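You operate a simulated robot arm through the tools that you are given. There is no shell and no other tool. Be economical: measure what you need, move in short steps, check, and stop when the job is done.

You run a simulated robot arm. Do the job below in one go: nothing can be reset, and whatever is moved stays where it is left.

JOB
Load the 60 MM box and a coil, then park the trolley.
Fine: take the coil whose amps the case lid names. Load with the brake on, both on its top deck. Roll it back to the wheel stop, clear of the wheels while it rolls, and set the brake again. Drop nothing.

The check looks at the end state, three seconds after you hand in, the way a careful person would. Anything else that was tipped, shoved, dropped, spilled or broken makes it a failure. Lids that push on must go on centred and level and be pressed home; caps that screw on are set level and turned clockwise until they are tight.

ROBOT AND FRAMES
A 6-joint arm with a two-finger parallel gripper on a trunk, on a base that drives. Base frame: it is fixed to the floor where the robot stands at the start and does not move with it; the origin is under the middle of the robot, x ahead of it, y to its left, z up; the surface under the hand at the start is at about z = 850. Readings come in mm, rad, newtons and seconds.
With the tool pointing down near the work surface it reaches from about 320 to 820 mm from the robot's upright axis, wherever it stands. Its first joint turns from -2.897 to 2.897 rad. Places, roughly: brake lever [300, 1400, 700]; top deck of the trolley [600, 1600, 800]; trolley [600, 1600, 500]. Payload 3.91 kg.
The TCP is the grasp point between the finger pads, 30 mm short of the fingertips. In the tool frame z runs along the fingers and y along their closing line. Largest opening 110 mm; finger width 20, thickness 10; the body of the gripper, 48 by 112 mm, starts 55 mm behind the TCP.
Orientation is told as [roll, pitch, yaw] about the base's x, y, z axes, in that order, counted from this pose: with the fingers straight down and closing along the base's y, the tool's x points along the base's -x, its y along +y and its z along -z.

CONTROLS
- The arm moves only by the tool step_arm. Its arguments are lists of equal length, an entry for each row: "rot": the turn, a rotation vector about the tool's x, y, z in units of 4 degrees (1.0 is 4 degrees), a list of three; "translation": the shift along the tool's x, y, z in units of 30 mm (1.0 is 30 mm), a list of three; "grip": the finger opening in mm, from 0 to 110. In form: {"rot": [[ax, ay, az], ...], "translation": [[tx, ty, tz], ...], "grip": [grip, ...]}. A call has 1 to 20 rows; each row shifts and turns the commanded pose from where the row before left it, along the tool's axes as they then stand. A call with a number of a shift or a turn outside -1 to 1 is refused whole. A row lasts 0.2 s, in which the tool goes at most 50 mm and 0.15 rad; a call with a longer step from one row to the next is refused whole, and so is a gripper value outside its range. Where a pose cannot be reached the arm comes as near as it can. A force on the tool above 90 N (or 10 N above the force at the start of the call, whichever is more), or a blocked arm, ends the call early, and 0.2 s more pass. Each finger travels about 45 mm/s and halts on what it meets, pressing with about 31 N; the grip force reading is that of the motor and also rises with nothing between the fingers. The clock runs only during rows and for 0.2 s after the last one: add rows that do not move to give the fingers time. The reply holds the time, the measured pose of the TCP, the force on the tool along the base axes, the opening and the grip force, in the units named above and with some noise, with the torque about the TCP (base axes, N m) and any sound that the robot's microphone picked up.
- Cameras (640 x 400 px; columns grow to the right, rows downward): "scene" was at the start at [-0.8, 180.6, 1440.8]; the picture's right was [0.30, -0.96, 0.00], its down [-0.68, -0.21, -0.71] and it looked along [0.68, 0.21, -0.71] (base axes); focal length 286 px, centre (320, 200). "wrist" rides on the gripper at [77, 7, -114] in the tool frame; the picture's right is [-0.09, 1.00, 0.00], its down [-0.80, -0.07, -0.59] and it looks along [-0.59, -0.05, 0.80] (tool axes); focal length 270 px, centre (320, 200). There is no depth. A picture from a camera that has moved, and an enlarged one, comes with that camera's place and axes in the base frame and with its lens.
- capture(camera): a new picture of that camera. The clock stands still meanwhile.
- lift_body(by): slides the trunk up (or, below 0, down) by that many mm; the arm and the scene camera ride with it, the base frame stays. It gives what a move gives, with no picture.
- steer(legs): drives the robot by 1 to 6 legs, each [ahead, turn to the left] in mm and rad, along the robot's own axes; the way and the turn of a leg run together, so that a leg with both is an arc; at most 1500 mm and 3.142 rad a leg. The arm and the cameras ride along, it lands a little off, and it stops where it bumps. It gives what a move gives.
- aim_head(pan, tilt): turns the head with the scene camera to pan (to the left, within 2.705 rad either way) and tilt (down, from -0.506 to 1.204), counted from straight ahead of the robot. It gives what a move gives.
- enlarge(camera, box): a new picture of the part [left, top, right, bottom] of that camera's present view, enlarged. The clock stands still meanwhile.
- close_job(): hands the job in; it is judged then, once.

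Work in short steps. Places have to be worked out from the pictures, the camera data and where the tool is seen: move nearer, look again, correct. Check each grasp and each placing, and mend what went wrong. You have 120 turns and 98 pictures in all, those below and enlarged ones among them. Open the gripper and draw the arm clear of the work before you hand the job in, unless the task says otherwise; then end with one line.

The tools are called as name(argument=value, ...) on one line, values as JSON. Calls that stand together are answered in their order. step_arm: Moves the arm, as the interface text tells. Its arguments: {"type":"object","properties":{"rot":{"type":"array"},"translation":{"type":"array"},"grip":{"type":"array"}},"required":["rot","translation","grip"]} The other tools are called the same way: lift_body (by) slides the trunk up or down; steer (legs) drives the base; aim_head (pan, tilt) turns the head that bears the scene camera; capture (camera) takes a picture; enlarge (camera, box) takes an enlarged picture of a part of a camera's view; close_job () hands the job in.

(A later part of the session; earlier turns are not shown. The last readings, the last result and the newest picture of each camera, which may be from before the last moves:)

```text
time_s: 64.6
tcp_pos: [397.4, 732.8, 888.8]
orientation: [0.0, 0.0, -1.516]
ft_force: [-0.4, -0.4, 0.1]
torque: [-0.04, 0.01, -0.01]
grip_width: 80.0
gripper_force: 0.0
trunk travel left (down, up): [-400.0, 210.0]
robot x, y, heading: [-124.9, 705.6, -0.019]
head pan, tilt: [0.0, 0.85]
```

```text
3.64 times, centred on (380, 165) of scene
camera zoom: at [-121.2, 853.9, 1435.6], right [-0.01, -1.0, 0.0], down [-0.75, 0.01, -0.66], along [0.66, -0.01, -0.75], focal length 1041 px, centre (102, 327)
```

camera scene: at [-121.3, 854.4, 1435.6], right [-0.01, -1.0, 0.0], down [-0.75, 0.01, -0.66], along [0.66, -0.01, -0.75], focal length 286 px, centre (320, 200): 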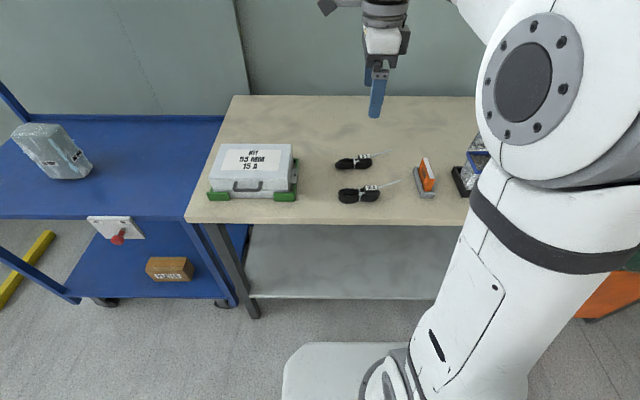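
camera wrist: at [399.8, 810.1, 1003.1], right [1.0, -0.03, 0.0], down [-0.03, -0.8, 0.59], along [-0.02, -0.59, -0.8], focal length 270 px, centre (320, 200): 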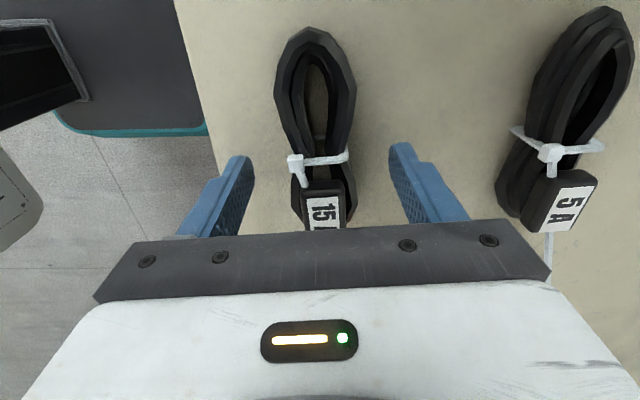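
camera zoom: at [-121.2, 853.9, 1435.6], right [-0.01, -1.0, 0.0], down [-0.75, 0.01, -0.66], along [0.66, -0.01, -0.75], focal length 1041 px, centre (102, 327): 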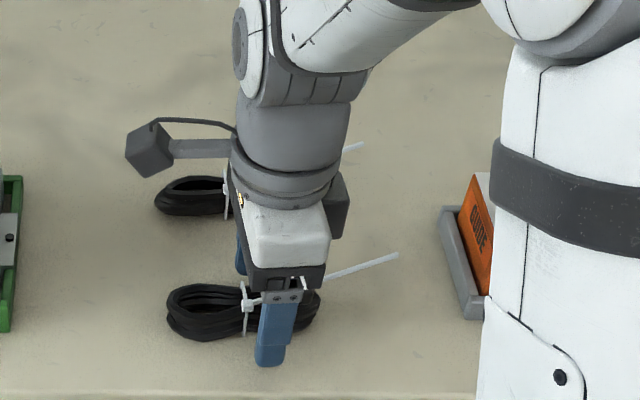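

The coil sits between the fingers. Lower 3 mm more and close.

step_arm(rot=[[0, 0, 0], [0, 0, 0], [0, 0, 0], [0, 0, 0], [0, 0, 0], [0, 0, 0], [0, 0, 0]], translation=[[0, 0, 0.1], [0, 0, 0], [0, 0, 0], [0, 0, 0], [0, 0, 0], [0, 0, 0], [0, 0, 0]], grip=[80, 65, 50, 35, 20, 15, 15])

step_arm(rot=[[0, 0, 0], [0, 0, 0], [0, 0, 0], [0, 0, 0]], translation=[[0, 0, -0.3], [0, 0, -0.6], [0, 0, -0.6], [0, 0, -0.6]], grip=[15, 15, 15, 15])

capture(camera="wrist")

enlarge(camera="scene", box=[310, 110, 450, 220])

```text
time_s: 66.2
tcp_pos: [397.4, 732.7, 884.4]
orientation: [0.0, 0.0, -1.517]
ft_force: [1.0, -0.2, 0.5]
torque: [0.09, -0.11, -0.04]
grip_width: 39.8
gripper_force: 31.0
trunk travel left (down, up): [-400.0, 210.0]
robot x, y, heading: [-119.5, 706.4, -0.016]
head pan, tilt: [0.0, 0.85]
```

```text
time_s: 67.2
tcp_pos: [397.2, 732.8, 947.8]
orientation: [0.0, 0.001, -1.518]
ft_force: [0.5, 0.3, -2.5]
torque: [-0.04, -0.06, -0.01]
grip_width: 39.8
gripper_force: 30.9
trunk travel left (down, up): [-400.0, 210.0]
robot x, y, heading: [-127.3, 703.1, -0.012]
head pan, tilt: [0.0, 0.85]
```

```text
60 pictures are left
camera wrist: at [400.0, 810.4, 1063.6], right [1.0, -0.03, 0.0], down [-0.03, -0.8, 0.59], along [-0.02, -0.59, -0.8], focal length 270 px, centre (320, 200)
```

wrist: 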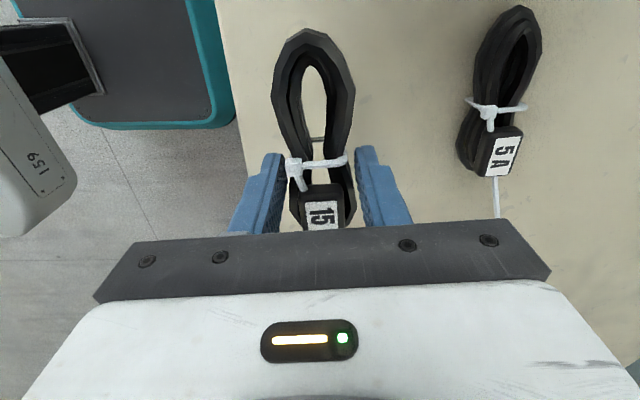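

```text
3.64 times, centred on (380, 165) of scene
camera zoom: at [-121.2, 853.9, 1435.6], right [-0.01, -1.0, 0.0], down [-0.75, 0.01, -0.66], along [0.66, -0.01, -0.75], focal length 1041 px, centre (102, 327)
```

zoom: 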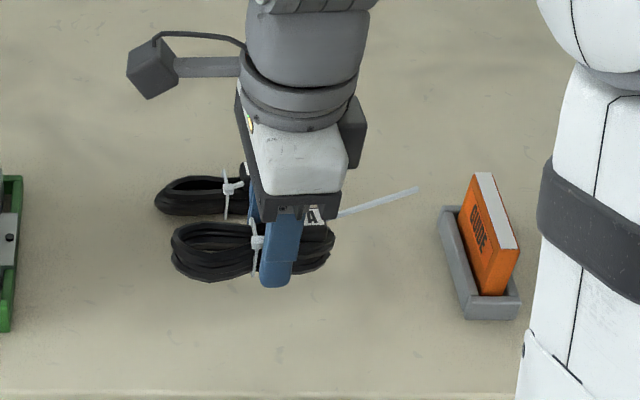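

The 15 A coil is held (40 mm, ~0.25 kg). I'll raise it and drive back to the trolley.

step_arm(rot=[[0, 0, 0], [0, 0, 0], [0, 0, 0], [0, 0, 0], [0, 0, 0], [0, 0, 0], [0, 0, 0], [0, 0, 0], [0, 0, 0]], translation=[[0, 0, -1], [0, 0, -1], [0, 0, -1], [0, 0, -1], [0, 0, -1], [0, 0, -1], [0, -0.8, -0.5], [0, -0.8, 0], [0, -0.8, 0]], grip=[15, 15, 15, 15, 15, 15, 15, 15, 15])

steer(legs=[[0, 1.58], [730, 0], [0, -1.571]])

aim_head(pan=0.3, tilt=0.75)

capture(camera="scene")

```text
time_s: 69.2
tcp_pos: [325.0, 727.0, 1143.5]
orientation: [0.0, 0.0, -1.517]
ft_force: [0.4, -0.4, -2.1]
torque: [-0.03, 0.01, -0.01]
grip_width: 39.8
gripper_force: 30.8
trunk travel left (down, up): [-400.0, 210.0]
robot x, y, heading: [-122.2, 707.5, -0.015]
head pan, tilt: [0.0, 0.85]
```

```text
time_s: 80.8
tcp_pos: [337.6, 1455.0, 1142.8]
orientation: [-0.001, 0.0, -1.524]
ft_force: [0.7, 0.3, -1.1]
torque: [-0.06, -0.04, 0.0]
grip_width: 39.6
gripper_force: 30.9
trunk travel left (down, up): [-400.0, 210.0]
robot x, y, heading: [-107.2, 1460.2, -0.007]
head pan, tilt: [0.0, 0.85]
```

```text
time_s: 81.6
tcp_pos: [338.3, 1455.0, 1143.1]
orientation: [0.001, 0.0, -1.523]
ft_force: [0.2, -0.3, -2.3]
torque: [-0.01, 0.01, 0.0]
grip_width: 39.6
gripper_force: 30.8
trunk travel left (down, up): [-400.0, 210.0]
robot x, y, heading: [-110.2, 1458.0, -0.007]
head pan, tilt: [0.3, 0.75]
```

```text
58 pictures are left
camera scene: at [-106.8, 1631.6, 1443.7], right [0.29, -0.96, 0.0], down [-0.65, -0.2, -0.73], along [0.7, 0.21, -0.68], focal length 286 px, centre (320, 200)
```

scene: 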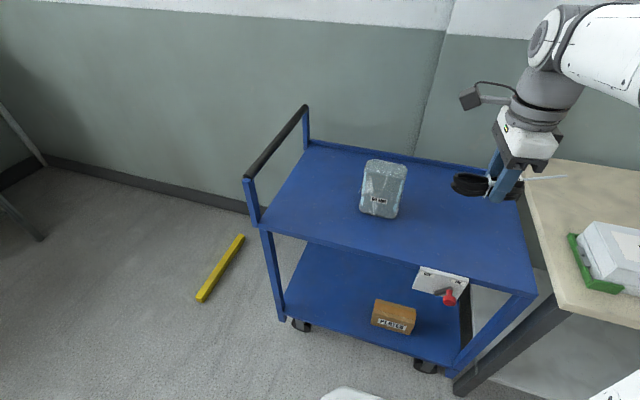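

I'll carry the coil over the deck to about (545, 1445) and lower to ~10 mm above it.

step_arm(rot=[[0, 0, 0], [0, 0, 0], [0, 0, 0], [0, 0, 0], [0, 0, 0], [0, 0, 0], [0, 0, 0], [0, 0, 0], [0, 0, 0], [0, 0, 0], [0, 0, 0], [0, 0, 0], [0, 0, 0], [0, 0, 0]], translation=[[-0.1, 0.98, 0], [-0.1, 0.98, 0], [-0.1, 0.98, 0], [-0.1, 0.98, 0], [-0.1, 0.98, 0], [-0.1, 0.98, 0], [-0.1, 0.98, 0], [0, 0, 1], [0, 0, 1], [0, 0, 1], [0, 0, 1], [0, 0, 1], [0, 0, 1], [0, 0, 1]], grip=[15, 15, 15, 15, 15, 15, 15, 15, 15, 15, 15, 15, 15, 15])

step_arm(rot=[[0, 0, 0], [0, 0, 0], [0, 0, 0], [0, 0, 0]], translation=[[0, 0, 0.9], [0, 0, 0.9], [0, 0, 0.6], [0, 0, 0.4]], grip=[15, 15, 15, 15])

enlarge(camera="scene", box=[340, 110, 560, 260])

```text
time_s: 84.6
tcp_pos: [546.4, 1443.6, 931.7]
orientation: [-0.002, 0.0, -1.522]
ft_force: [0.4, 0.5, -2.3]
torque: [0.02, -0.02, 0.0]
grip_width: 39.5
gripper_force: 31.3
trunk travel left (down, up): [-400.0, 210.0]
robot x, y, heading: [-107.4, 1457.0, -0.012]
head pan, tilt: [0.3, 0.75]
```

```text
time_s: 85.6
tcp_pos: [544.6, 1444.2, 848.5]
orientation: [0.0, 0.0, -1.522]
ft_force: [0.0, -0.3, -1.0]
torque: [0.0, 0.02, 0.01]
grip_width: 39.6
gripper_force: 31.2
trunk travel left (down, up): [-400.0, 210.0]
robot x, y, heading: [-108.4, 1458.1, -0.007]
head pan, tilt: [0.3, 0.75]
```

```text
2.67 times, centred on (450, 185) of scene
camera zoom: at [-106.4, 1632.1, 1443.7], right [0.29, -0.96, 0.0], down [-0.65, -0.2, -0.73], along [0.7, 0.21, -0.68], focal length 763 px, centre (-27, 240)
```

zoom: 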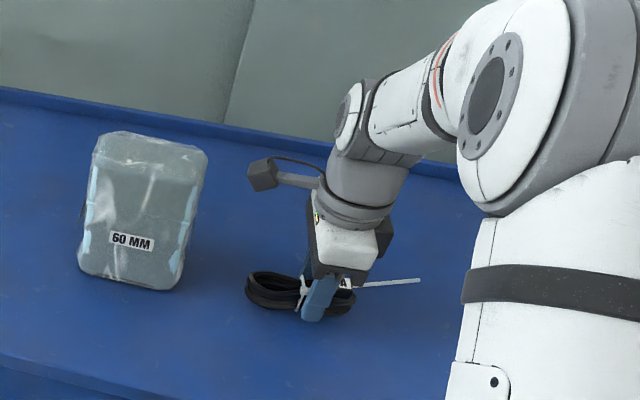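

Close to the deck now; creep down to contact around z≈836.

step_arm(rot=[[0, 0, 0], [0, 0, 0], [0, 0, 0], [0, 0, 0]], translation=[[0, 0, 0.15], [0, 0, 0.13], [0, 0, 0.1], [0, 0, 0]], grip=[15, 15, 15, 15])

step_arm(rot=[[0, 0, 0], [0, 0, 0]], translation=[[0, 0, 0.05], [0, 0, 0]], grip=[15, 15])

```text
time_s: 86.6
tcp_pos: [545.3, 1443.4, 837.7]
orientation: [-0.003, 0.001, -1.522]
ft_force: [-0.4, 0.1, -1.7]
torque: [-0.05, -0.01, 0.01]
grip_width: 39.7
gripper_force: 30.8
trunk travel left (down, up): [-400.0, 210.0]
robot x, y, heading: [-107.5, 1460.2, -0.008]
head pan, tilt: [0.3, 0.75]
```

```text
time_s: 87.2
tcp_pos: [544.8, 1443.3, 836.3]
orientation: [-0.001, 0.001, -1.522]
ft_force: [-1.4, -0.1, -2.8]
torque: [-0.02, 0.0, 0.0]
grip_width: 40.0
gripper_force: 30.8
trunk travel left (down, up): [-400.0, 210.0]
robot x, y, heading: [-108.7, 1455.2, -0.011]
head pan, tilt: [0.3, 0.75]
```

step_arm(rot=[[0, 0, 0], [0, 0, 0]], translation=[[0, 0, 0.07], [0, 0, 0]], grip=[15, 15])

step_arm(rot=[[0, 0, 0], [0, 0, 0]], translation=[[0, 0, 0.05], [0, 0, 0]], grip=[15, 15])

```text
time_s: 87.8
tcp_pos: [544.5, 1442.5, 834.2]
orientation: [0.002, 0.0, -1.524]
ft_force: [1.3, 0.2, 10.1]
torque: [0.41, 0.22, -0.04]
grip_width: 39.9
gripper_force: 30.7
trunk travel left (down, up): [-400.0, 210.0]
robot x, y, heading: [-108.8, 1457.7, -0.013]
head pan, tilt: [0.3, 0.75]
```

```text
time_s: 88.4
tcp_pos: [544.5, 1443.2, 836.0]
orientation: [0.006, 0.0, -1.525]
ft_force: [4.6, -2.5, 28.2]
torque: [0.3, 0.42, -0.03]
grip_width: 40.1
gripper_force: 30.6
trunk travel left (down, up): [-400.0, 210.0]
robot x, y, heading: [-110.1, 1459.3, -0.008]
head pan, tilt: [0.3, 0.75]
```

Firm contact. I'll back off 2 mm, open, and rise.

step_arm(rot=[[0, 0, 0], [0, 0, 0], [0, 0, 0], [0, 0, 0], [0, 0, 0]], translation=[[0, 0, -0.06], [0, 0, 0], [0, 0, 0], [0, 0, 0], [0, 0, 0]], grip=[15, 50, 65, 80, 80])

step_arm(rot=[[0, 0, 0], [0, 0, 0], [0, 0, 0], [0, 0, 0], [0, 0, 0], [0, 0, 0], [0, 0, 0], [0, 0, 0]], translation=[[0, 0, -0.5], [0, 0, -0.9], [0, 0, -1], [0, 0, -1], [0, 0, -1], [0, 0, -1], [0, 0, -1], [0, 0, -1]], grip=[80, 80, 80, 80, 80, 80, 80, 80])

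capture(camera="wrist")

capture(camera="scene")

```text
time_s: 89.6
tcp_pos: [543.8, 1444.3, 832.7]
orientation: [-0.001, 0.001, -1.521]
ft_force: [-0.6, -0.2, -0.5]
torque: [0.01, 0.0, 0.0]
grip_width: 79.9
gripper_force: 0.0
trunk travel left (down, up): [-400.0, 210.0]
robot x, y, heading: [-104.0, 1457.3, -0.013]
head pan, tilt: [0.3, 0.75]
```

```text
time_s: 91.4
tcp_pos: [545.0, 1443.8, 1056.8]
orientation: [0.001, 0.0, -1.523]
ft_force: [0.1, 0.0, -0.1]
torque: [-0.01, 0.01, 0.01]
grip_width: 80.2
gripper_force: 0.1
trunk travel left (down, up): [-400.0, 210.0]
robot x, y, heading: [-107.2, 1459.1, -0.006]
head pan, tilt: [0.3, 0.75]
```

```text
56 pictures are left
camera wrist: at [549.2, 1522.2, 1171.1], right [1.0, -0.04, 0.0], down [-0.03, -0.8, 0.59], along [-0.02, -0.59, -0.8], focal length 270 px, centre (320, 200)
```

wrist: 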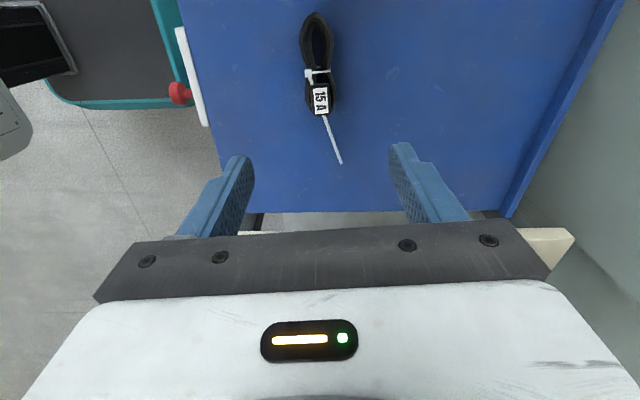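

```text
55 pictures are left
camera scene: at [-106.9, 1632.1, 1443.6], right [0.29, -0.96, 0.0], down [-0.65, -0.2, -0.73], along [0.7, 0.21, -0.68], focal length 286 px, centre (320, 200)
```

scene: 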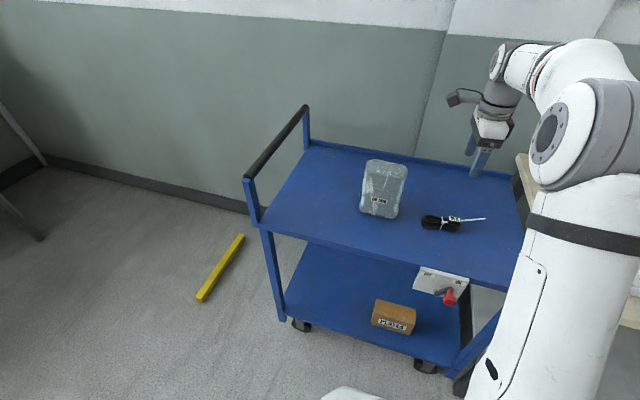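

Coil lies flat on the deck beside the box. Next the brake: I'll turn the hand to yaw 0 and bring it above the knob (≈(340, 1419, 752)).

step_arm(rot=[[0, 0, -1], [0, 0, -1], [0, 0, -1], [0, 0, -1], [0, 0, -1], [0, 0, -1], [0, 0, -1], [0, 0, -1], [0, 0, -1], [0, 0, -1], [0, 0, -1], [0, 0, -1], [0, 0, -1], [0, 0, -1], [0, 0, -1], [0, 0, -1], [0, 0, -1], [0, 0, -1], [0, 0, -1], [0, 0, -1]], translation=[[0, 0, 0], [0, 0, 0], [0, 0, 0], [0, 0, 0], [0, 0, 0], [0, 0, 0], [0, 0, 0], [0, 0, 0], [0, 0, 0], [0, 0, 0], [0, 0, 0], [0, 0, 0], [0, 0, 0], [0, 0, 0], [0, 0, 0], [0, 0, 0], [0, 0, 0], [0, 0, 0], [0, 0, 0], [0, 0, 0]], grip=[80, 80, 80, 80, 80, 80, 80, 80, 80, 80, 80, 80, 80, 80, 80, 80, 80, 80, 80, 80])

step_arm(rot=[[0, 0, -0.9], [0, 0, -0.9], [0, 0, 0], [0, 0, 0], [0, 0, 0], [0, 0, 0], [0, 0, 0], [0, 0, 0]], translation=[[0, 0, 0], [0.9, -0.1, 0], [1, -0.1, 0], [1, -0.1, 0], [1, -0.1, 0], [1, -0.1, 0], [1, -0.1, 0], [1, -0.1, 0]], grip=[80, 80, 80, 75, 70, 70, 70, 70])

aim_head(pan=-0.2, tilt=0.9)

capture(camera="wrist")

capture(camera="scene")

```text
time_s: 95.6
tcp_pos: [545.0, 1442.5, 1055.5]
orientation: [0.0, 0.0, -0.126]
ft_force: [0.2, -0.4, -0.3]
torque: [0.01, 0.03, -0.02]
grip_width: 80.1
gripper_force: 0.1
trunk travel left (down, up): [-400.0, 210.0]
robot x, y, heading: [-107.3, 1458.5, -0.009]
head pan, tilt: [0.3, 0.75]
```

```text
time_s: 97.4
tcp_pos: [336.1, 1425.1, 1056.1]
orientation: [0.0, 0.0, -0.002]
ft_force: [-0.2, 0.6, -0.4]
torque: [0.0, 0.0, 0.0]
grip_width: 70.1
gripper_force: 0.2
trunk travel left (down, up): [-400.0, 210.0]
robot x, y, heading: [-107.9, 1458.2, -0.009]
head pan, tilt: [0.3, 0.75]
```

```text
time_s: 98.3
tcp_pos: [337.3, 1424.7, 1055.4]
orientation: [0.001, 0.0, -0.001]
ft_force: [-0.3, -0.5, -0.2]
torque: [-0.02, -0.04, 0.02]
grip_width: 70.0
gripper_force: 0.1
trunk travel left (down, up): [-400.0, 210.0]
robot x, y, heading: [-110.3, 1459.6, -0.011]
head pan, tilt: [-0.201, 0.901]
```

```text
54 pictures are left
camera wrist: at [261.6, 1432.4, 1170.7], right [0.09, 1.0, 0.0], down [0.8, -0.07, 0.59], along [0.59, -0.05, -0.8], focal length 270 px, centre (320, 200)
```

wrist: 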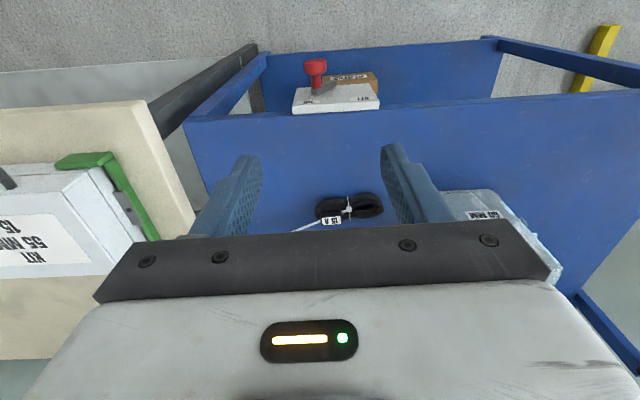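

```text
53 pictures are left
camera scene: at [-112.5, 1592.6, 1431.8], right [-0.21, -0.98, 0.0], down [-0.77, 0.16, -0.62], along [0.61, -0.13, -0.78], focal length 286 px, centre (320, 200)
```

scene: 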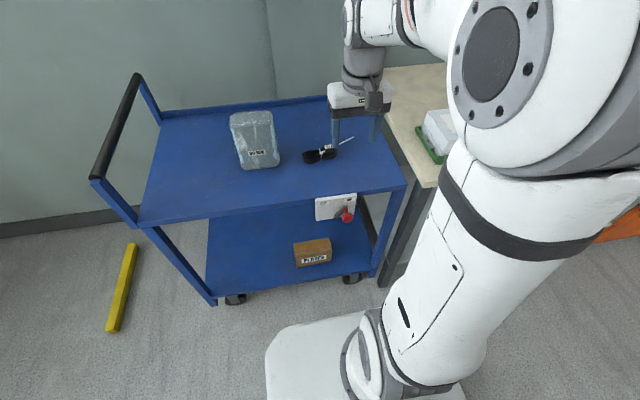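

Knob estimate (338, 1417, ~757). I'll descend to put the tips just above it, then look.

step_arm(rot=[[0, 0, 0], [0, 0, 0], [0, 0, 0], [0, 0, 0], [0, 0, 0], [0, 0, 0], [0, 0, 0], [0, 0, 0]], translation=[[-0.05, -0.22, 0.9], [0, 0, 1], [0, 0, 1], [0, 0, 1], [0, 0, 1], [0, 0, 1], [0, 0, 1], [0, 0, 0.7]], grip=[70, 70, 70, 70, 70, 70, 70, 70])

capture(camera="wrist")

enlarge(camera="scene", box=[290, 130, 410, 240])

```text
time_s: 100.1
tcp_pos: [339.0, 1417.2, 828.1]
orientation: [0.0, -0.001, 0.001]
ft_force: [-0.8, -0.3, -0.6]
torque: [-0.01, -0.01, -0.01]
grip_width: 70.2
gripper_force: 0.1
trunk travel left (down, up): [-400.0, 210.0]
robot x, y, heading: [-108.3, 1457.0, -0.008]
head pan, tilt: [-0.201, 0.901]
```

```text
52 pictures are left
camera wrist: at [262.6, 1424.5, 942.2], right [0.09, 1.0, 0.0], down [0.8, -0.07, 0.59], along [0.59, -0.05, -0.8], focal length 270 px, centre (320, 200)
```

wrist: 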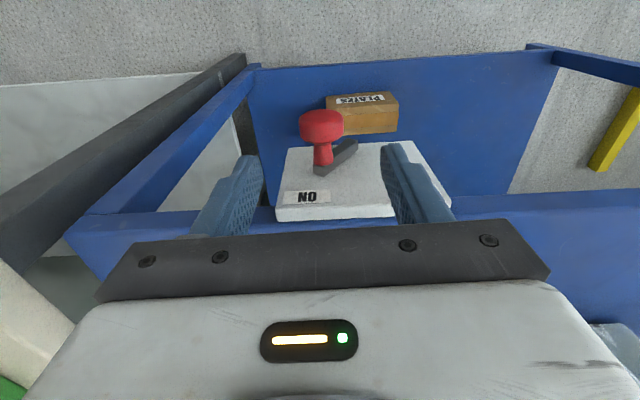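

```text
3.64 times, centred on (350, 185) of scene
camera zoom: at [-112.2, 1592.5, 1431.8], right [-0.21, -0.98, 0.0], down [-0.77, 0.16, -0.62], along [0.61, -0.13, -0.78], focal length 1041 px, centre (211, 254)
```

zoom: 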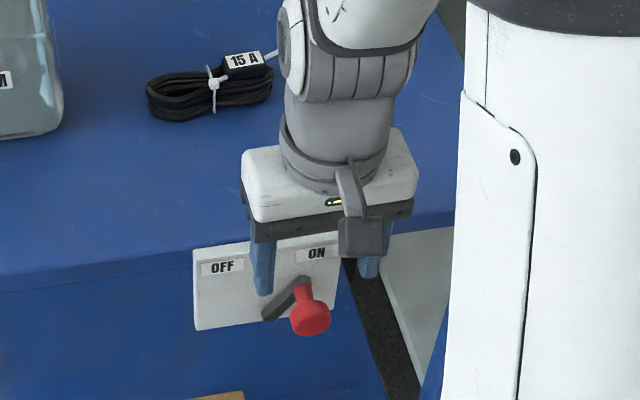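

Triangulated knob at (330, 1419, 766). I'll lower so the fingers straddle it, narrow to 44 mm, and look.

step_arm(rot=[[0, 0, 0], [0, 0, 0], [0, 0, 0], [0, 0, 0], [0, 0, 0]], translation=[[0.15, 0.05, 0.6], [0, 0, 0.7], [0, 0, 0.7], [0, 0, 0], [0, 0, 0]], grip=[70, 70, 70, 55, 44])

capture(camera="wrist")

```text
time_s: 101.3
tcp_pos: [334.4, 1417.8, 768.1]
orientation: [0.0, 0.0, 0.001]
ft_force: [-0.1, -0.1, -0.1]
torque: [0.01, -0.05, 0.01]
grip_width: 43.9
gripper_force: 0.1
trunk travel left (down, up): [-400.0, 210.0]
robot x, y, heading: [-110.8, 1458.5, -0.006]
head pan, tilt: [-0.201, 0.901]
```

```text
50 pictures are left
camera wrist: at [258.1, 1426.4, 882.3], right [0.09, 1.0, 0.0], down [0.8, -0.07, 0.59], along [0.59, -0.05, -0.8], focal length 270 px, centre (320, 200)
```

wrist: 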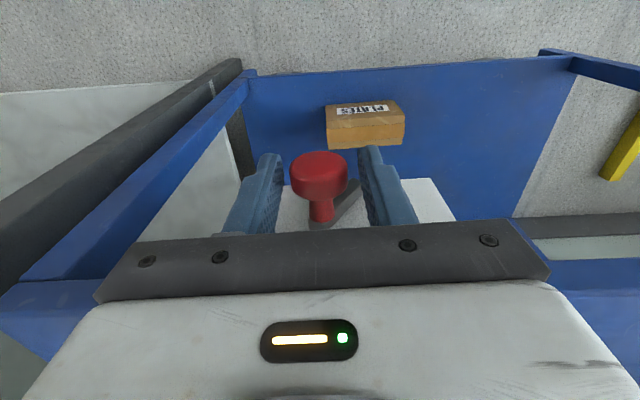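

The knob is between the fingers. I'll push it toward OFF (+y) in small steps.

step_arm(rot=[[0, 0, 0], [0, 0, 0], [0, 0, 0], [0, 0, 0], [0, 0, 0], [0, 0, 0], [0, 0, 0], [0, 0, 0]], translation=[[0, 0.2, 0], [0, 0.2, 0], [0, 0.2, 0], [0, 0.2, 0], [0, 0.2, 0], [0, 0.2, 0], [0, 0.2, 0], [0, 0.2, 0]], grip=[44, 44, 44, 44, 44, 44, 44, 44])

capture(camera="wrist")

enlarge(camera="scene", box=[290, 150, 410, 250])

```text
time_s: 103.1
tcp_pos: [334.2, 1466.7, 767.6]
orientation: [0.0, 0.0, 0.002]
ft_force: [-0.5, -0.3, 0.4]
torque: [0.0, 0.05, -0.03]
grip_width: 44.0
gripper_force: 0.1
trunk travel left (down, up): [-400.0, 210.0]
robot x, y, heading: [-107.9, 1456.5, -0.01]
head pan, tilt: [-0.201, 0.901]
```

```text
49 pictures are left
camera wrist: at [258.2, 1475.0, 882.8], right [0.09, 1.0, 0.0], down [0.8, -0.07, 0.59], along [0.59, -0.05, -0.8], focal length 270 px, centre (320, 200)
```

wrist: 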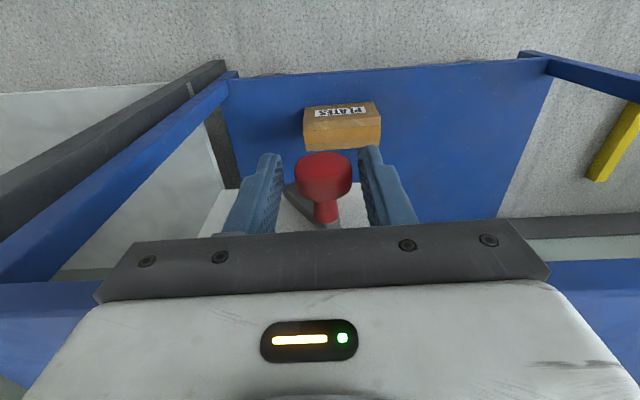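

```text
4.00 times, centred on (350, 200) of scene
camera zoom: at [-112.4, 1592.6, 1431.7], right [-0.21, -0.98, 0.0], down [-0.77, 0.16, -0.62], along [0.61, -0.13, -0.78], focal length 1145 px, centre (200, 200)
```

zoom: 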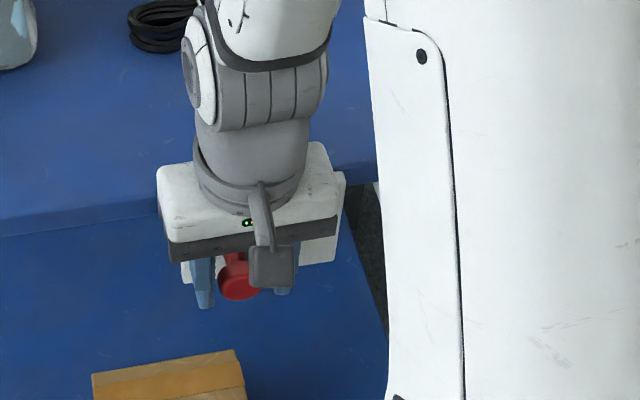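

The lever swung easily to the other side. I'll push a little more to make sure it reaches its stop.

step_arm(rot=[[0, 0, 0], [0, 0, 0], [0, 0, 0], [0, 0, 0]], translation=[[0, 0.15, 0], [0, 0.15, 0], [0, 0.15, 0], [0, 0.1, 0]], grip=[44, 44, 44, 44])

capture(camera="wrist")

```text
time_s: 104.1
tcp_pos: [333.7, 1483.2, 768.6]
orientation: [0.001, 0.001, -0.002]
ft_force: [0.0, 0.4, 0.1]
torque: [-0.03, -0.02, -0.01]
grip_width: 44.1
gripper_force: 0.1
trunk travel left (down, up): [-400.0, 210.0]
robot x, y, heading: [-113.1, 1457.3, -0.011]
head pan, tilt: [-0.201, 0.901]
```

```text
47 pictures are left
camera wrist: at [258.4, 1491.2, 883.2], right [0.09, 1.0, 0.0], down [0.8, -0.07, 0.59], along [0.59, -0.05, -0.8], focal length 270 px, centre (320, 200)
```

wrist: 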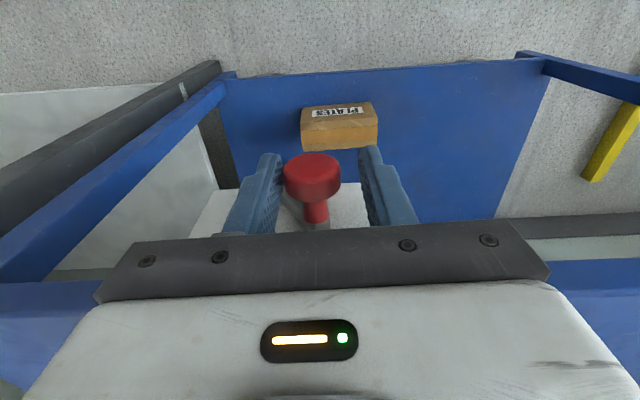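

The knob is at the OFF stop and the trolley may have crept. I'll raise the hand out and look.

step_arm(rot=[[0, 0, 0], [0, 0, 0], [0, 0, 0], [0, 0, 0], [0, 0, 0], [0, 0, 0], [0, 0, 0], [0, 0, 0], [0, 0, 0], [0, 0, 0], [0, 0, 0]], translation=[[0, -0.1, 0], [0, 0, -0.7], [0, 0, -1], [0, 0, -1], [0, 0, -1], [0, 0, -1], [0, 0, -1], [0, 0, -1], [0, 0, -1], [0, 0, -1], [0, 0, -1]], grip=[50, 50, 50, 50, 50, 50, 50, 50, 50, 50, 50])

aim_head(pan=0.3, tilt=0.75)

capture(camera="scene")

enlarge(camera="scene", box=[370, 220, 530, 320])

```text
time_s: 106.5
tcp_pos: [334.3, 1479.5, 1061.1]
orientation: [0.001, 0.002, 0.0]
ft_force: [0.1, 0.1, 0.5]
torque: [-0.02, 0.04, 0.0]
grip_width: 50.3
gripper_force: 0.0
trunk travel left (down, up): [-400.0, 210.0]
robot x, y, heading: [-112.5, 1458.4, -0.008]
head pan, tilt: [-0.201, 0.901]
```

```text
time_s: 107.4
tcp_pos: [334.1, 1481.1, 1058.4]
orientation: [0.0, 0.0, 0.002]
ft_force: [0.2, 0.3, -0.3]
torque: [0.02, 0.04, -0.01]
grip_width: 50.1
gripper_force: 0.0
trunk travel left (down, up): [-400.0, 210.0]
robot x, y, heading: [-109.9, 1457.1, -0.005]
head pan, tilt: [0.3, 0.75]
```

```text
46 pictures are left
camera scene: at [-107.0, 1632.0, 1443.6], right [0.29, -0.96, 0.0], down [-0.65, -0.2, -0.73], along [0.7, 0.21, -0.68], focal length 286 px, centre (320, 200)
```

scene: 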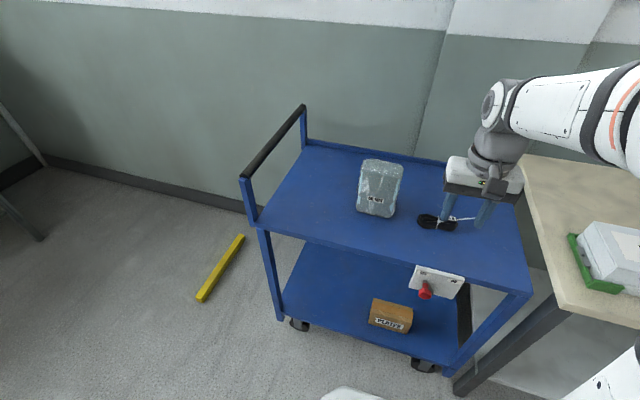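

```text
4.00 times, centred on (450, 270) of scene
camera zoom: at [-107.0, 1632.0, 1443.6], right [0.29, -0.96, 0.0], down [-0.65, -0.2, -0.73], along [0.7, 0.21, -0.68], focal length 1145 px, centre (-200, -80)
```

zoom: 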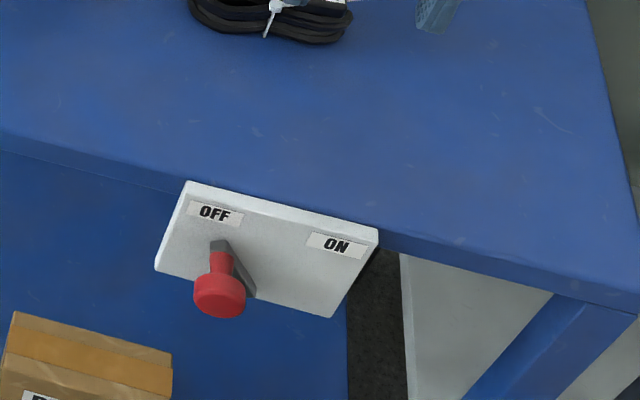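

The lever is at OFF and the load is undisturbed. The handle bar is around y≈1985, z≈977, x 400–840; I'll drive to y≈2200 to pull it by hand.

steer(legs=[[0, 1.576], [730, 0], [0, -1.571]])

aim_head(pan=-0.2, tilt=0.75)

capture(camera="scene")

capture(camera="wrist")

```text
time_s: 119.1
tcp_pos: [330.0, 2221.2, 1058.9]
orientation: [0.0, 0.002, 0.016]
ft_force: [-0.6, -0.1, 0.7]
torque: [-0.02, 0.02, -0.01]
grip_width: 50.4
gripper_force: 0.1
trunk travel left (down, up): [-400.0, 210.0]
robot x, y, heading: [-116.2, 2213.1, 0.017]
head pan, tilt: [0.3, 0.75]
```

```text
time_s: 120.0
tcp_pos: [329.0, 2221.7, 1060.2]
orientation: [-0.001, -0.001, 0.017]
ft_force: [-0.4, -0.1, 0.4]
torque: [-0.01, 0.01, -0.01]
grip_width: 50.3
gripper_force: 0.0
trunk travel left (down, up): [-400.0, 210.0]
robot x, y, heading: [-114.8, 2210.8, 0.016]
head pan, tilt: [-0.201, 0.75]
```

```text
44 pictures are left
camera scene: at [-113.8, 2345.9, 1443.6], right [-0.18, -0.98, 0.0], down [-0.67, 0.12, -0.73], along [0.72, -0.13, -0.68], focal length 286 px, centre (320, 200)
```

scene: 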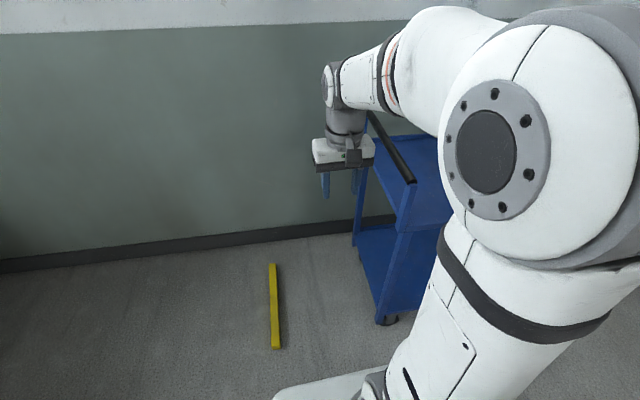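

```text
43 pictures are left
camera wrist: at [252.9, 2228.0, 1174.5], right [0.07, 1.0, 0.0], down [0.8, -0.06, 0.59], along [0.59, -0.04, -0.8], focal length 270 px, centre (320, 200)
```

wrist: 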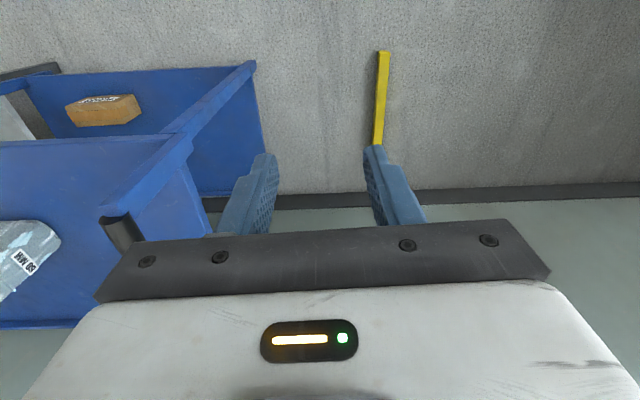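

Handle's near end triangulates to (402, 2030, 988); stop near face y≈2440, so ~500 mm of travel. I'll move above the bar at x≈500 and check.

step_arm(rot=[[0, 0, 0], [0, 0, 0], [0, 0, 0], [0, 0, 0], [0, 0, 0], [0, 0, 0], [0, 0, 0], [0, 0, 0], [0, 0, 0]], translation=[[0, 0, -1], [-0.71, -0.8, 0], [-0.71, -0.8, 0], [-0.71, -0.8, 0], [-0.71, -0.8, 0], [-0.71, -0.8, 0], [-0.71, -0.8, 0], [-0.71, -0.8, 0], [-0.71, -0.8, 0]], grip=[60, 70, 80, 80, 80, 80, 80, 80, 80])

aim_head(pan=-0.4, tilt=0.7)

capture(camera="wrist")

capture(camera="scene")

```text
time_s: 122.0
tcp_pos: [503.4, 2032.5, 1088.2]
orientation: [0.001, 0.003, 0.015]
ft_force: [0.6, 0.4, -1.0]
torque: [0.0, 0.02, 0.02]
grip_width: 80.2
gripper_force: 0.0
trunk travel left (down, up): [-400.0, 210.0]
robot x, y, heading: [-115.6, 2212.4, 0.018]
head pan, tilt: [-0.201, 0.75]
```

```text
time_s: 122.8
tcp_pos: [503.8, 2033.2, 1089.1]
orientation: [0.001, 0.001, 0.016]
ft_force: [-0.4, 1.1, -0.9]
torque: [0.0, 0.0, 0.01]
grip_width: 80.1
gripper_force: 0.0
trunk travel left (down, up): [-400.0, 210.0]
robot x, y, heading: [-115.3, 2213.9, 0.015]
head pan, tilt: [-0.4, 0.7]
```

```text
42 pictures are left
camera wrist: at [426.8, 2039.0, 1203.7], right [0.07, 1.0, 0.0], down [0.8, -0.06, 0.59], along [0.59, -0.04, -0.8], focal length 270 px, centre (320, 200)
```

wrist: 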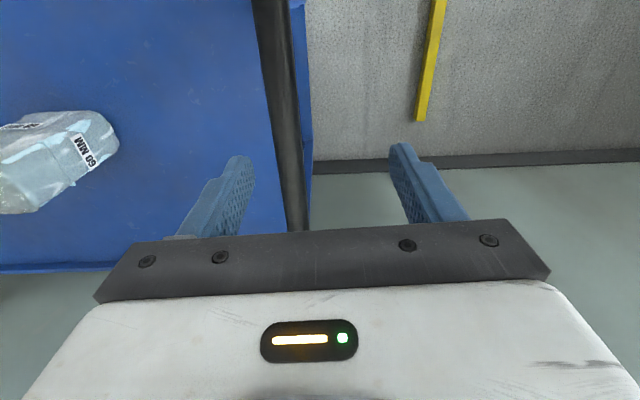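

```text
41 pictures are left
camera scene: at [-116.3, 2329.1, 1447.9], right [-0.37, -0.93, 0.0], down [-0.6, 0.24, -0.76], along [0.71, -0.28, -0.64], focal length 286 px, centre (320, 200)
```

scene: 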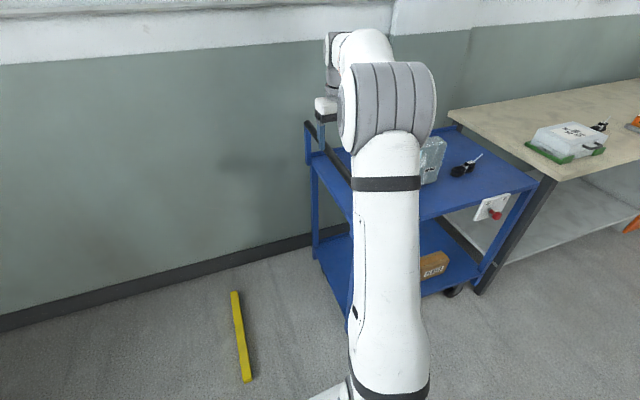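

The bar centre is near y≈2002. I'll shift −31 mm and lower the open fingers around it.

step_arm(rot=[[0, 0, 0], [0, 0, 0], [0, 0, 0], [0, 0, 0], [0, 0, 0]], translation=[[0, -0.5, 0], [0, -0.53, 0], [0, 0, 0.7], [0, 0, 0.7], [0, 0, 0.5]], grip=[80, 80, 80, 80, 80])

capture(camera="wrist")

```text
time_s: 124.0
tcp_pos: [503.0, 2001.9, 1032.7]
orientation: [0.0, 0.0, 0.015]
ft_force: [-0.1, 0.6, -0.6]
torque: [0.0, 0.01, 0.01]
grip_width: 80.1
gripper_force: 0.0
trunk travel left (down, up): [-400.0, 210.0]
robot x, y, heading: [-116.7, 2215.2, 0.02]
head pan, tilt: [-0.4, 0.7]
```

```text
40 pictures are left
camera wrist: at [427.1, 2007.5, 1146.8], right [0.07, 1.0, 0.0], down [0.8, -0.06, 0.59], along [0.59, -0.04, -0.8], focal length 270 px, centre (320, 200)
```

wrist: 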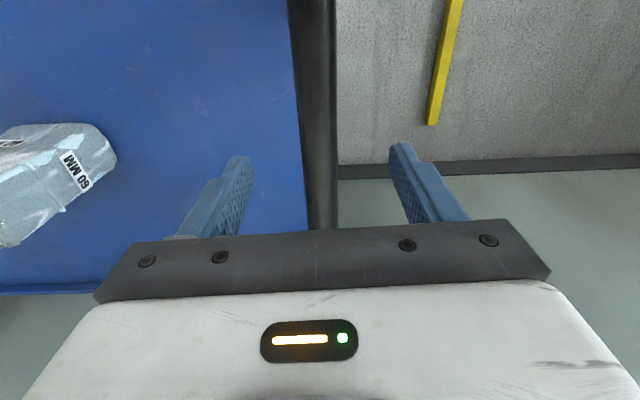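

Centred. Lower to z≈985 and close on the bar.

step_arm(rot=[[0, 0, 0], [0, 0, 0], [0, 0, 0], [0, 0, 0], [0, 0, 0], [0, 0, 0], [0, 0, 0]], translation=[[0, 0, 0.8], [0, 0, 0.75], [0, 0, 0], [0, 0, 0], [0, 0, 0], [0, 0, 0], [0, 0, 0]], grip=[80, 80, 65, 50, 35, 20, 15])

capture(camera="wrist")

```text
time_s: 125.6
tcp_pos: [504.8, 2000.4, 986.1]
orientation: [0.0, 0.0, 0.016]
ft_force: [-1.3, -1.8, 0.5]
torque: [-0.06, -0.07, -0.72]
grip_width: 28.5
gripper_force: 45.4
trunk travel left (down, up): [-400.0, 210.0]
robot x, y, heading: [-115.0, 2209.8, 0.015]
head pan, tilt: [-0.4, 0.7]
```

```text
39 pictures are left
camera wrist: at [426.9, 2007.0, 1100.3], right [0.07, 1.0, 0.0], down [0.8, -0.06, 0.59], along [0.59, -0.04, -0.8], focal length 270 px, centre (320, 200)
```

wrist: 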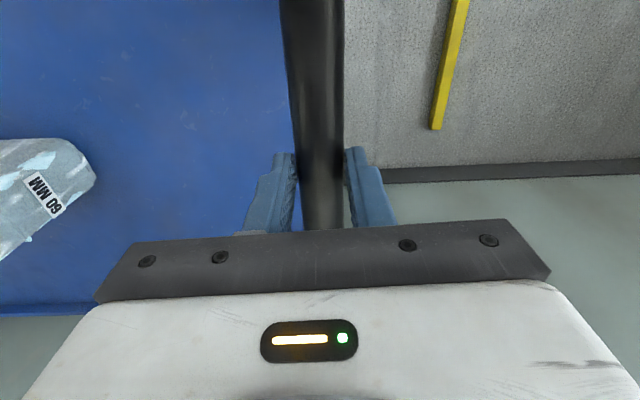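

Bar gripped. I'll align yaw slightly and start pulling gently in +y, ramping speed.

step_arm(rot=[[0, 0, 0.23], [0, 0, 0], [0, 0, 0], [0, 0, 0], [0, 0, 0], [0, 0, 0], [0, 0, 0], [0, 0, 0], [0, 0, 0], [0, 0, 0]], translation=[[0, 0, 0], [0, 0.05, 0], [0, 0.1, 0], [0, 0.15, 0], [0, 0.2, 0], [0, 0.2, 0], [0, 0.2, 0], [0, 0.15, 0], [0, 0.1, 0], [0, 0.05, 0]], grip=[15, 15, 15, 15, 15, 15, 15, 15, 15, 15])

capture(camera="scene")

```text
time_s: 127.8
tcp_pos: [504.1, 2037.9, 985.1]
orientation: [0.0, 0.001, 0.001]
ft_force: [6.7, -1.0, -1.2]
torque: [-0.01, 0.22, -0.88]
grip_width: 28.0
gripper_force: 45.3
trunk travel left (down, up): [-400.0, 210.0]
robot x, y, heading: [-113.3, 2214.1, 0.02]
head pan, tilt: [-0.4, 0.7]
```

```text
38 pictures are left
camera scene: at [-115.1, 2328.8, 1447.9], right [-0.37, -0.93, 0.0], down [-0.6, 0.24, -0.76], along [0.71, -0.28, -0.64], focal length 286 px, centre (320, 200)
```

scene: 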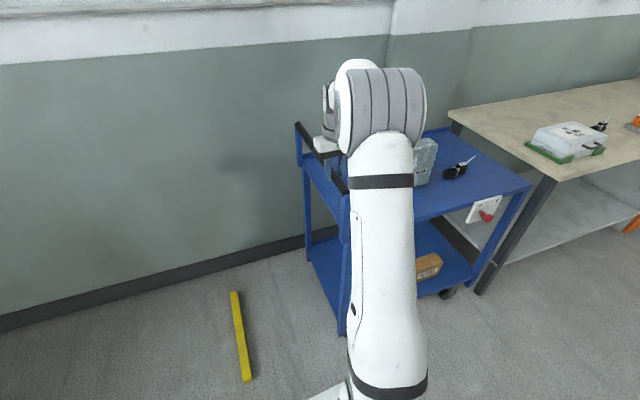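

The trolley rolls with little force; its axis seems yawed slightly (~-0.03). I'll align to it and continue pulling.

step_arm(rot=[[0, 0, 0.4], [0, 0, 0], [0, 0, 0], [0, 0, 0], [0, 0, 0], [0, 0, 0], [0, 0, 0], [0, 0, 0], [0, 0, 0], [0, 0, 0], [0, 0, 0], [0, 0, 0], [0, 0, 0], [0, 0, 0]], translation=[[-0.04, 0.05, 0], [0, 0.1, 0], [0, 0.2, 0], [0, 0.3, 0], [0, 0.35, 0], [0, 0.35, 0], [0, 0.35, 0], [0, 0.35, 0], [0, 0.35, 0], [0, 0.35, 0], [0, 0.3, 0], [0, 0.2, 0], [0, 0.1, 0], [0, 0.05, 0]], grip=[15, 15, 15, 15, 15, 15, 15, 15, 15, 15, 15, 15, 15, 15])

```text
time_s: 130.8
tcp_pos: [506.3, 2139.0, 986.2]
orientation: [0.001, 0.002, -0.027]
ft_force: [-9.6, -1.5, -6.2]
torque: [-0.05, 1.48, 0.12]
grip_width: 27.9
gripper_force: 45.5
trunk travel left (down, up): [-400.0, 210.0]
robot x, y, heading: [-113.4, 2212.1, 0.017]
head pan, tilt: [-0.4, 0.7]
```

Slight lateral over-correction; I'll trim x and carry on.

step_arm(rot=[[0, 0, 0], [0, 0, 0], [0, 0, 0], [0, 0, 0], [0, 0, 0], [0, 0, 0], [0, 0, 0], [0, 0, 0], [0, 0, 0], [0, 0, 0], [0, 0, 0], [0, 0, 0], [0, 0, 0], [0, 0, 0], [0, 0, 0], [0, 0, 0]], translation=[[0.03, 0.05, 0], [0, 0.1, 0], [0.005, 0.2, 0], [0.005, 0.3, 0], [0.005, 0.35, 0], [0.005, 0.35, 0], [0.005, 0.35, 0], [0.005, 0.35, 0], [0.005, 0.35, 0], [0.005, 0.35, 0], [0.005, 0.35, 0], [0.005, 0.35, 0], [0.005, 0.3, 0], [0, 0.2, 0], [0, 0.1, 0], [0, 0.05, 0]], grip=[15, 15, 15, 15, 15, 15, 15, 15, 15, 15, 15, 15, 15, 15, 15, 15])

capture(camera="scene")

```text
time_s: 134.2
tcp_pos: [510.0, 2263.1, 985.0]
orientation: [0.001, 0.0, -0.029]
ft_force: [12.1, -2.0, -0.4]
torque: [-0.09, -0.85, 0.05]
grip_width: 27.8
gripper_force: 45.3
trunk travel left (down, up): [-400.0, 210.0]
robot x, y, heading: [-117.1, 2212.1, 0.013]
head pan, tilt: [-0.4, 0.7]
```

```text
37 pictures are left
camera scene: at [-114.7, 2328.8, 1447.9], right [-0.37, -0.93, 0.0], down [-0.6, 0.24, -0.76], along [0.71, -0.28, -0.65], focal length 286 px, centre (320, 200)
```

scene: 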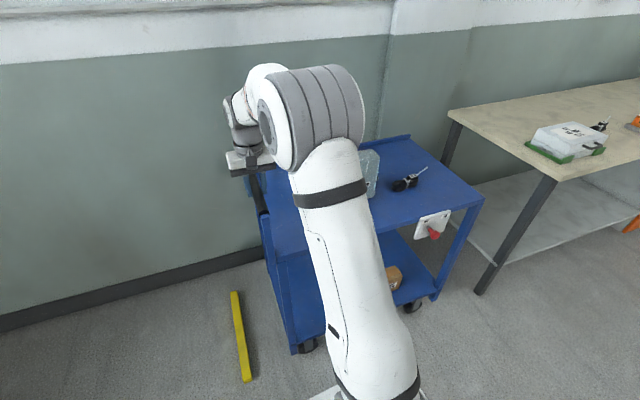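

Rolling well, now at 2263. Trim back and continue about 125 mm.

step_arm(rot=[[0, 0, 0], [0, 0, 0], [0, 0, 0], [0, 0, 0], [0, 0, 0], [0, 0, 0], [0, 0, 0], [0, 0, 0], [0, 0, 0], [0, 0, 0], [0, 0, 0], [0, 0, 0], [0, 0, 0], [0, 0, 0], [0, 0, 0], [0, 0, 0]], translation=[[-0.04, 0.05, 0], [0, 0.1, 0], [0, 0.2, 0], [0, 0.3, 0], [0, 0.35, 0], [0, 0.35, 0], [0, 0.35, 0], [0, 0.35, 0], [0, 0.35, 0], [0, 0.35, 0], [0, 0.35, 0], [0, 0.35, 0], [0, 0.3, 0], [0, 0.2, 0], [0, 0.1, 0], [0, 0.05, 0]], grip=[15, 15, 15, 15, 15, 15, 15, 15, 15, 15, 15, 15, 15, 15, 15, 15])

capture(camera="scene")

```text
time_s: 137.6
tcp_pos: [512.9, 2385.0, 984.7]
orientation: [-0.003, 0.001, -0.028]
ft_force: [-5.6, -1.5, -7.5]
torque: [-0.21, -0.72, 0.18]
grip_width: 27.6
gripper_force: 45.3
trunk travel left (down, up): [-400.0, 210.0]
robot x, y, heading: [-115.0, 2215.4, 0.022]
head pan, tilt: [-0.4, 0.7]
```

```text
36 pictures are left
camera scene: at [-116.5, 2329.2, 1447.8], right [-0.37, -0.93, 0.0], down [-0.6, 0.24, -0.76], along [0.71, -0.28, -0.64], focal length 286 px, centre (320, 200)
```

scene: 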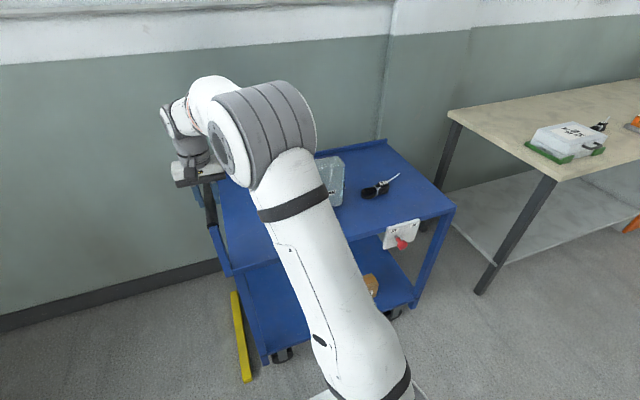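

Close to the stop now. I'll zoom on the wheel and bar.

enlarge(camera="scene", box=[200, 260, 420, 400])

```text
2.86 times, centred on (310, 330) of scene
camera zoom: at [-116.5, 2329.2, 1447.8], right [-0.37, -0.93, 0.0], down [-0.6, 0.24, -0.76], along [0.71, -0.28, -0.64], focal length 818 px, centre (349, -171)
```

zoom: 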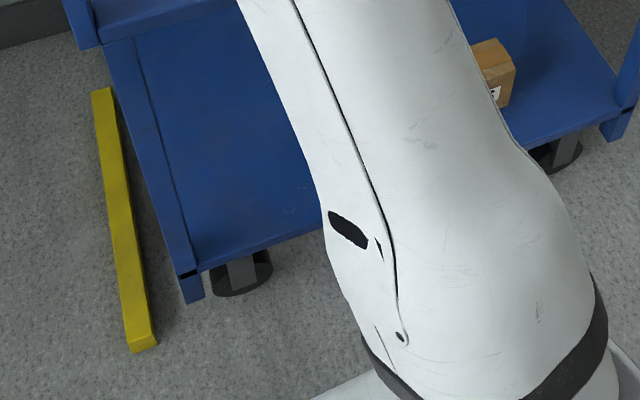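

About 95 mm remain to the stop. I'll roll 70 mm more, slowing down.

step_arm(rot=[[0, 0, 0], [0, 0, 0], [0, 0, 0], [0, 0, 0], [0, 0, 0], [0, 0, 0], [0, 0, 0], [0, 0, 0], [0, 0, 0], [0, 0, 0], [0, 0, 0], [0, 0, 0]], translation=[[0.02, 0.05, 0], [0, 0.1, 0], [0, 0.2, 0], [0, 0.3, 0], [0, 0.3, 0], [0, 0.3, 0], [0, 0.3, 0], [0, 0.25, 0], [0, 0.2, 0], [0, 0.15, 0], [0, 0.1, 0], [0, 0.05, 0]], grip=[15, 15, 15, 15, 15, 15, 15, 15, 15, 15, 15, 15])

enlarge(camera="scene", box=[180, 260, 400, 400])

```text
time_s: 140.2
tcp_pos: [514.5, 2454.7, 986.2]
orientation: [-0.001, 0.0, -0.027]
ft_force: [-6.3, -0.4, -7.0]
torque: [0.04, 1.02, 0.06]
grip_width: 28.0
gripper_force: 45.4
trunk travel left (down, up): [-400.0, 210.0]
robot x, y, heading: [-112.1, 2217.4, 0.018]
head pan, tilt: [-0.4, 0.7]
```

```text
2.86 times, centred on (290, 330) of scene
camera zoom: at [-116.4, 2329.2, 1447.9], right [-0.37, -0.93, 0.0], down [-0.6, 0.24, -0.76], along [0.71, -0.28, -0.64], focal length 818 px, centre (406, -171)
```

zoom: 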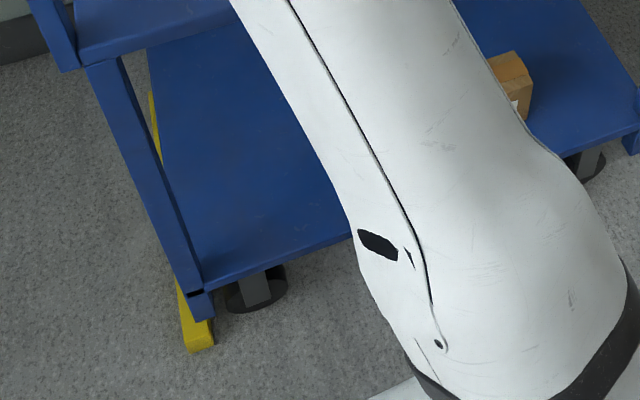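

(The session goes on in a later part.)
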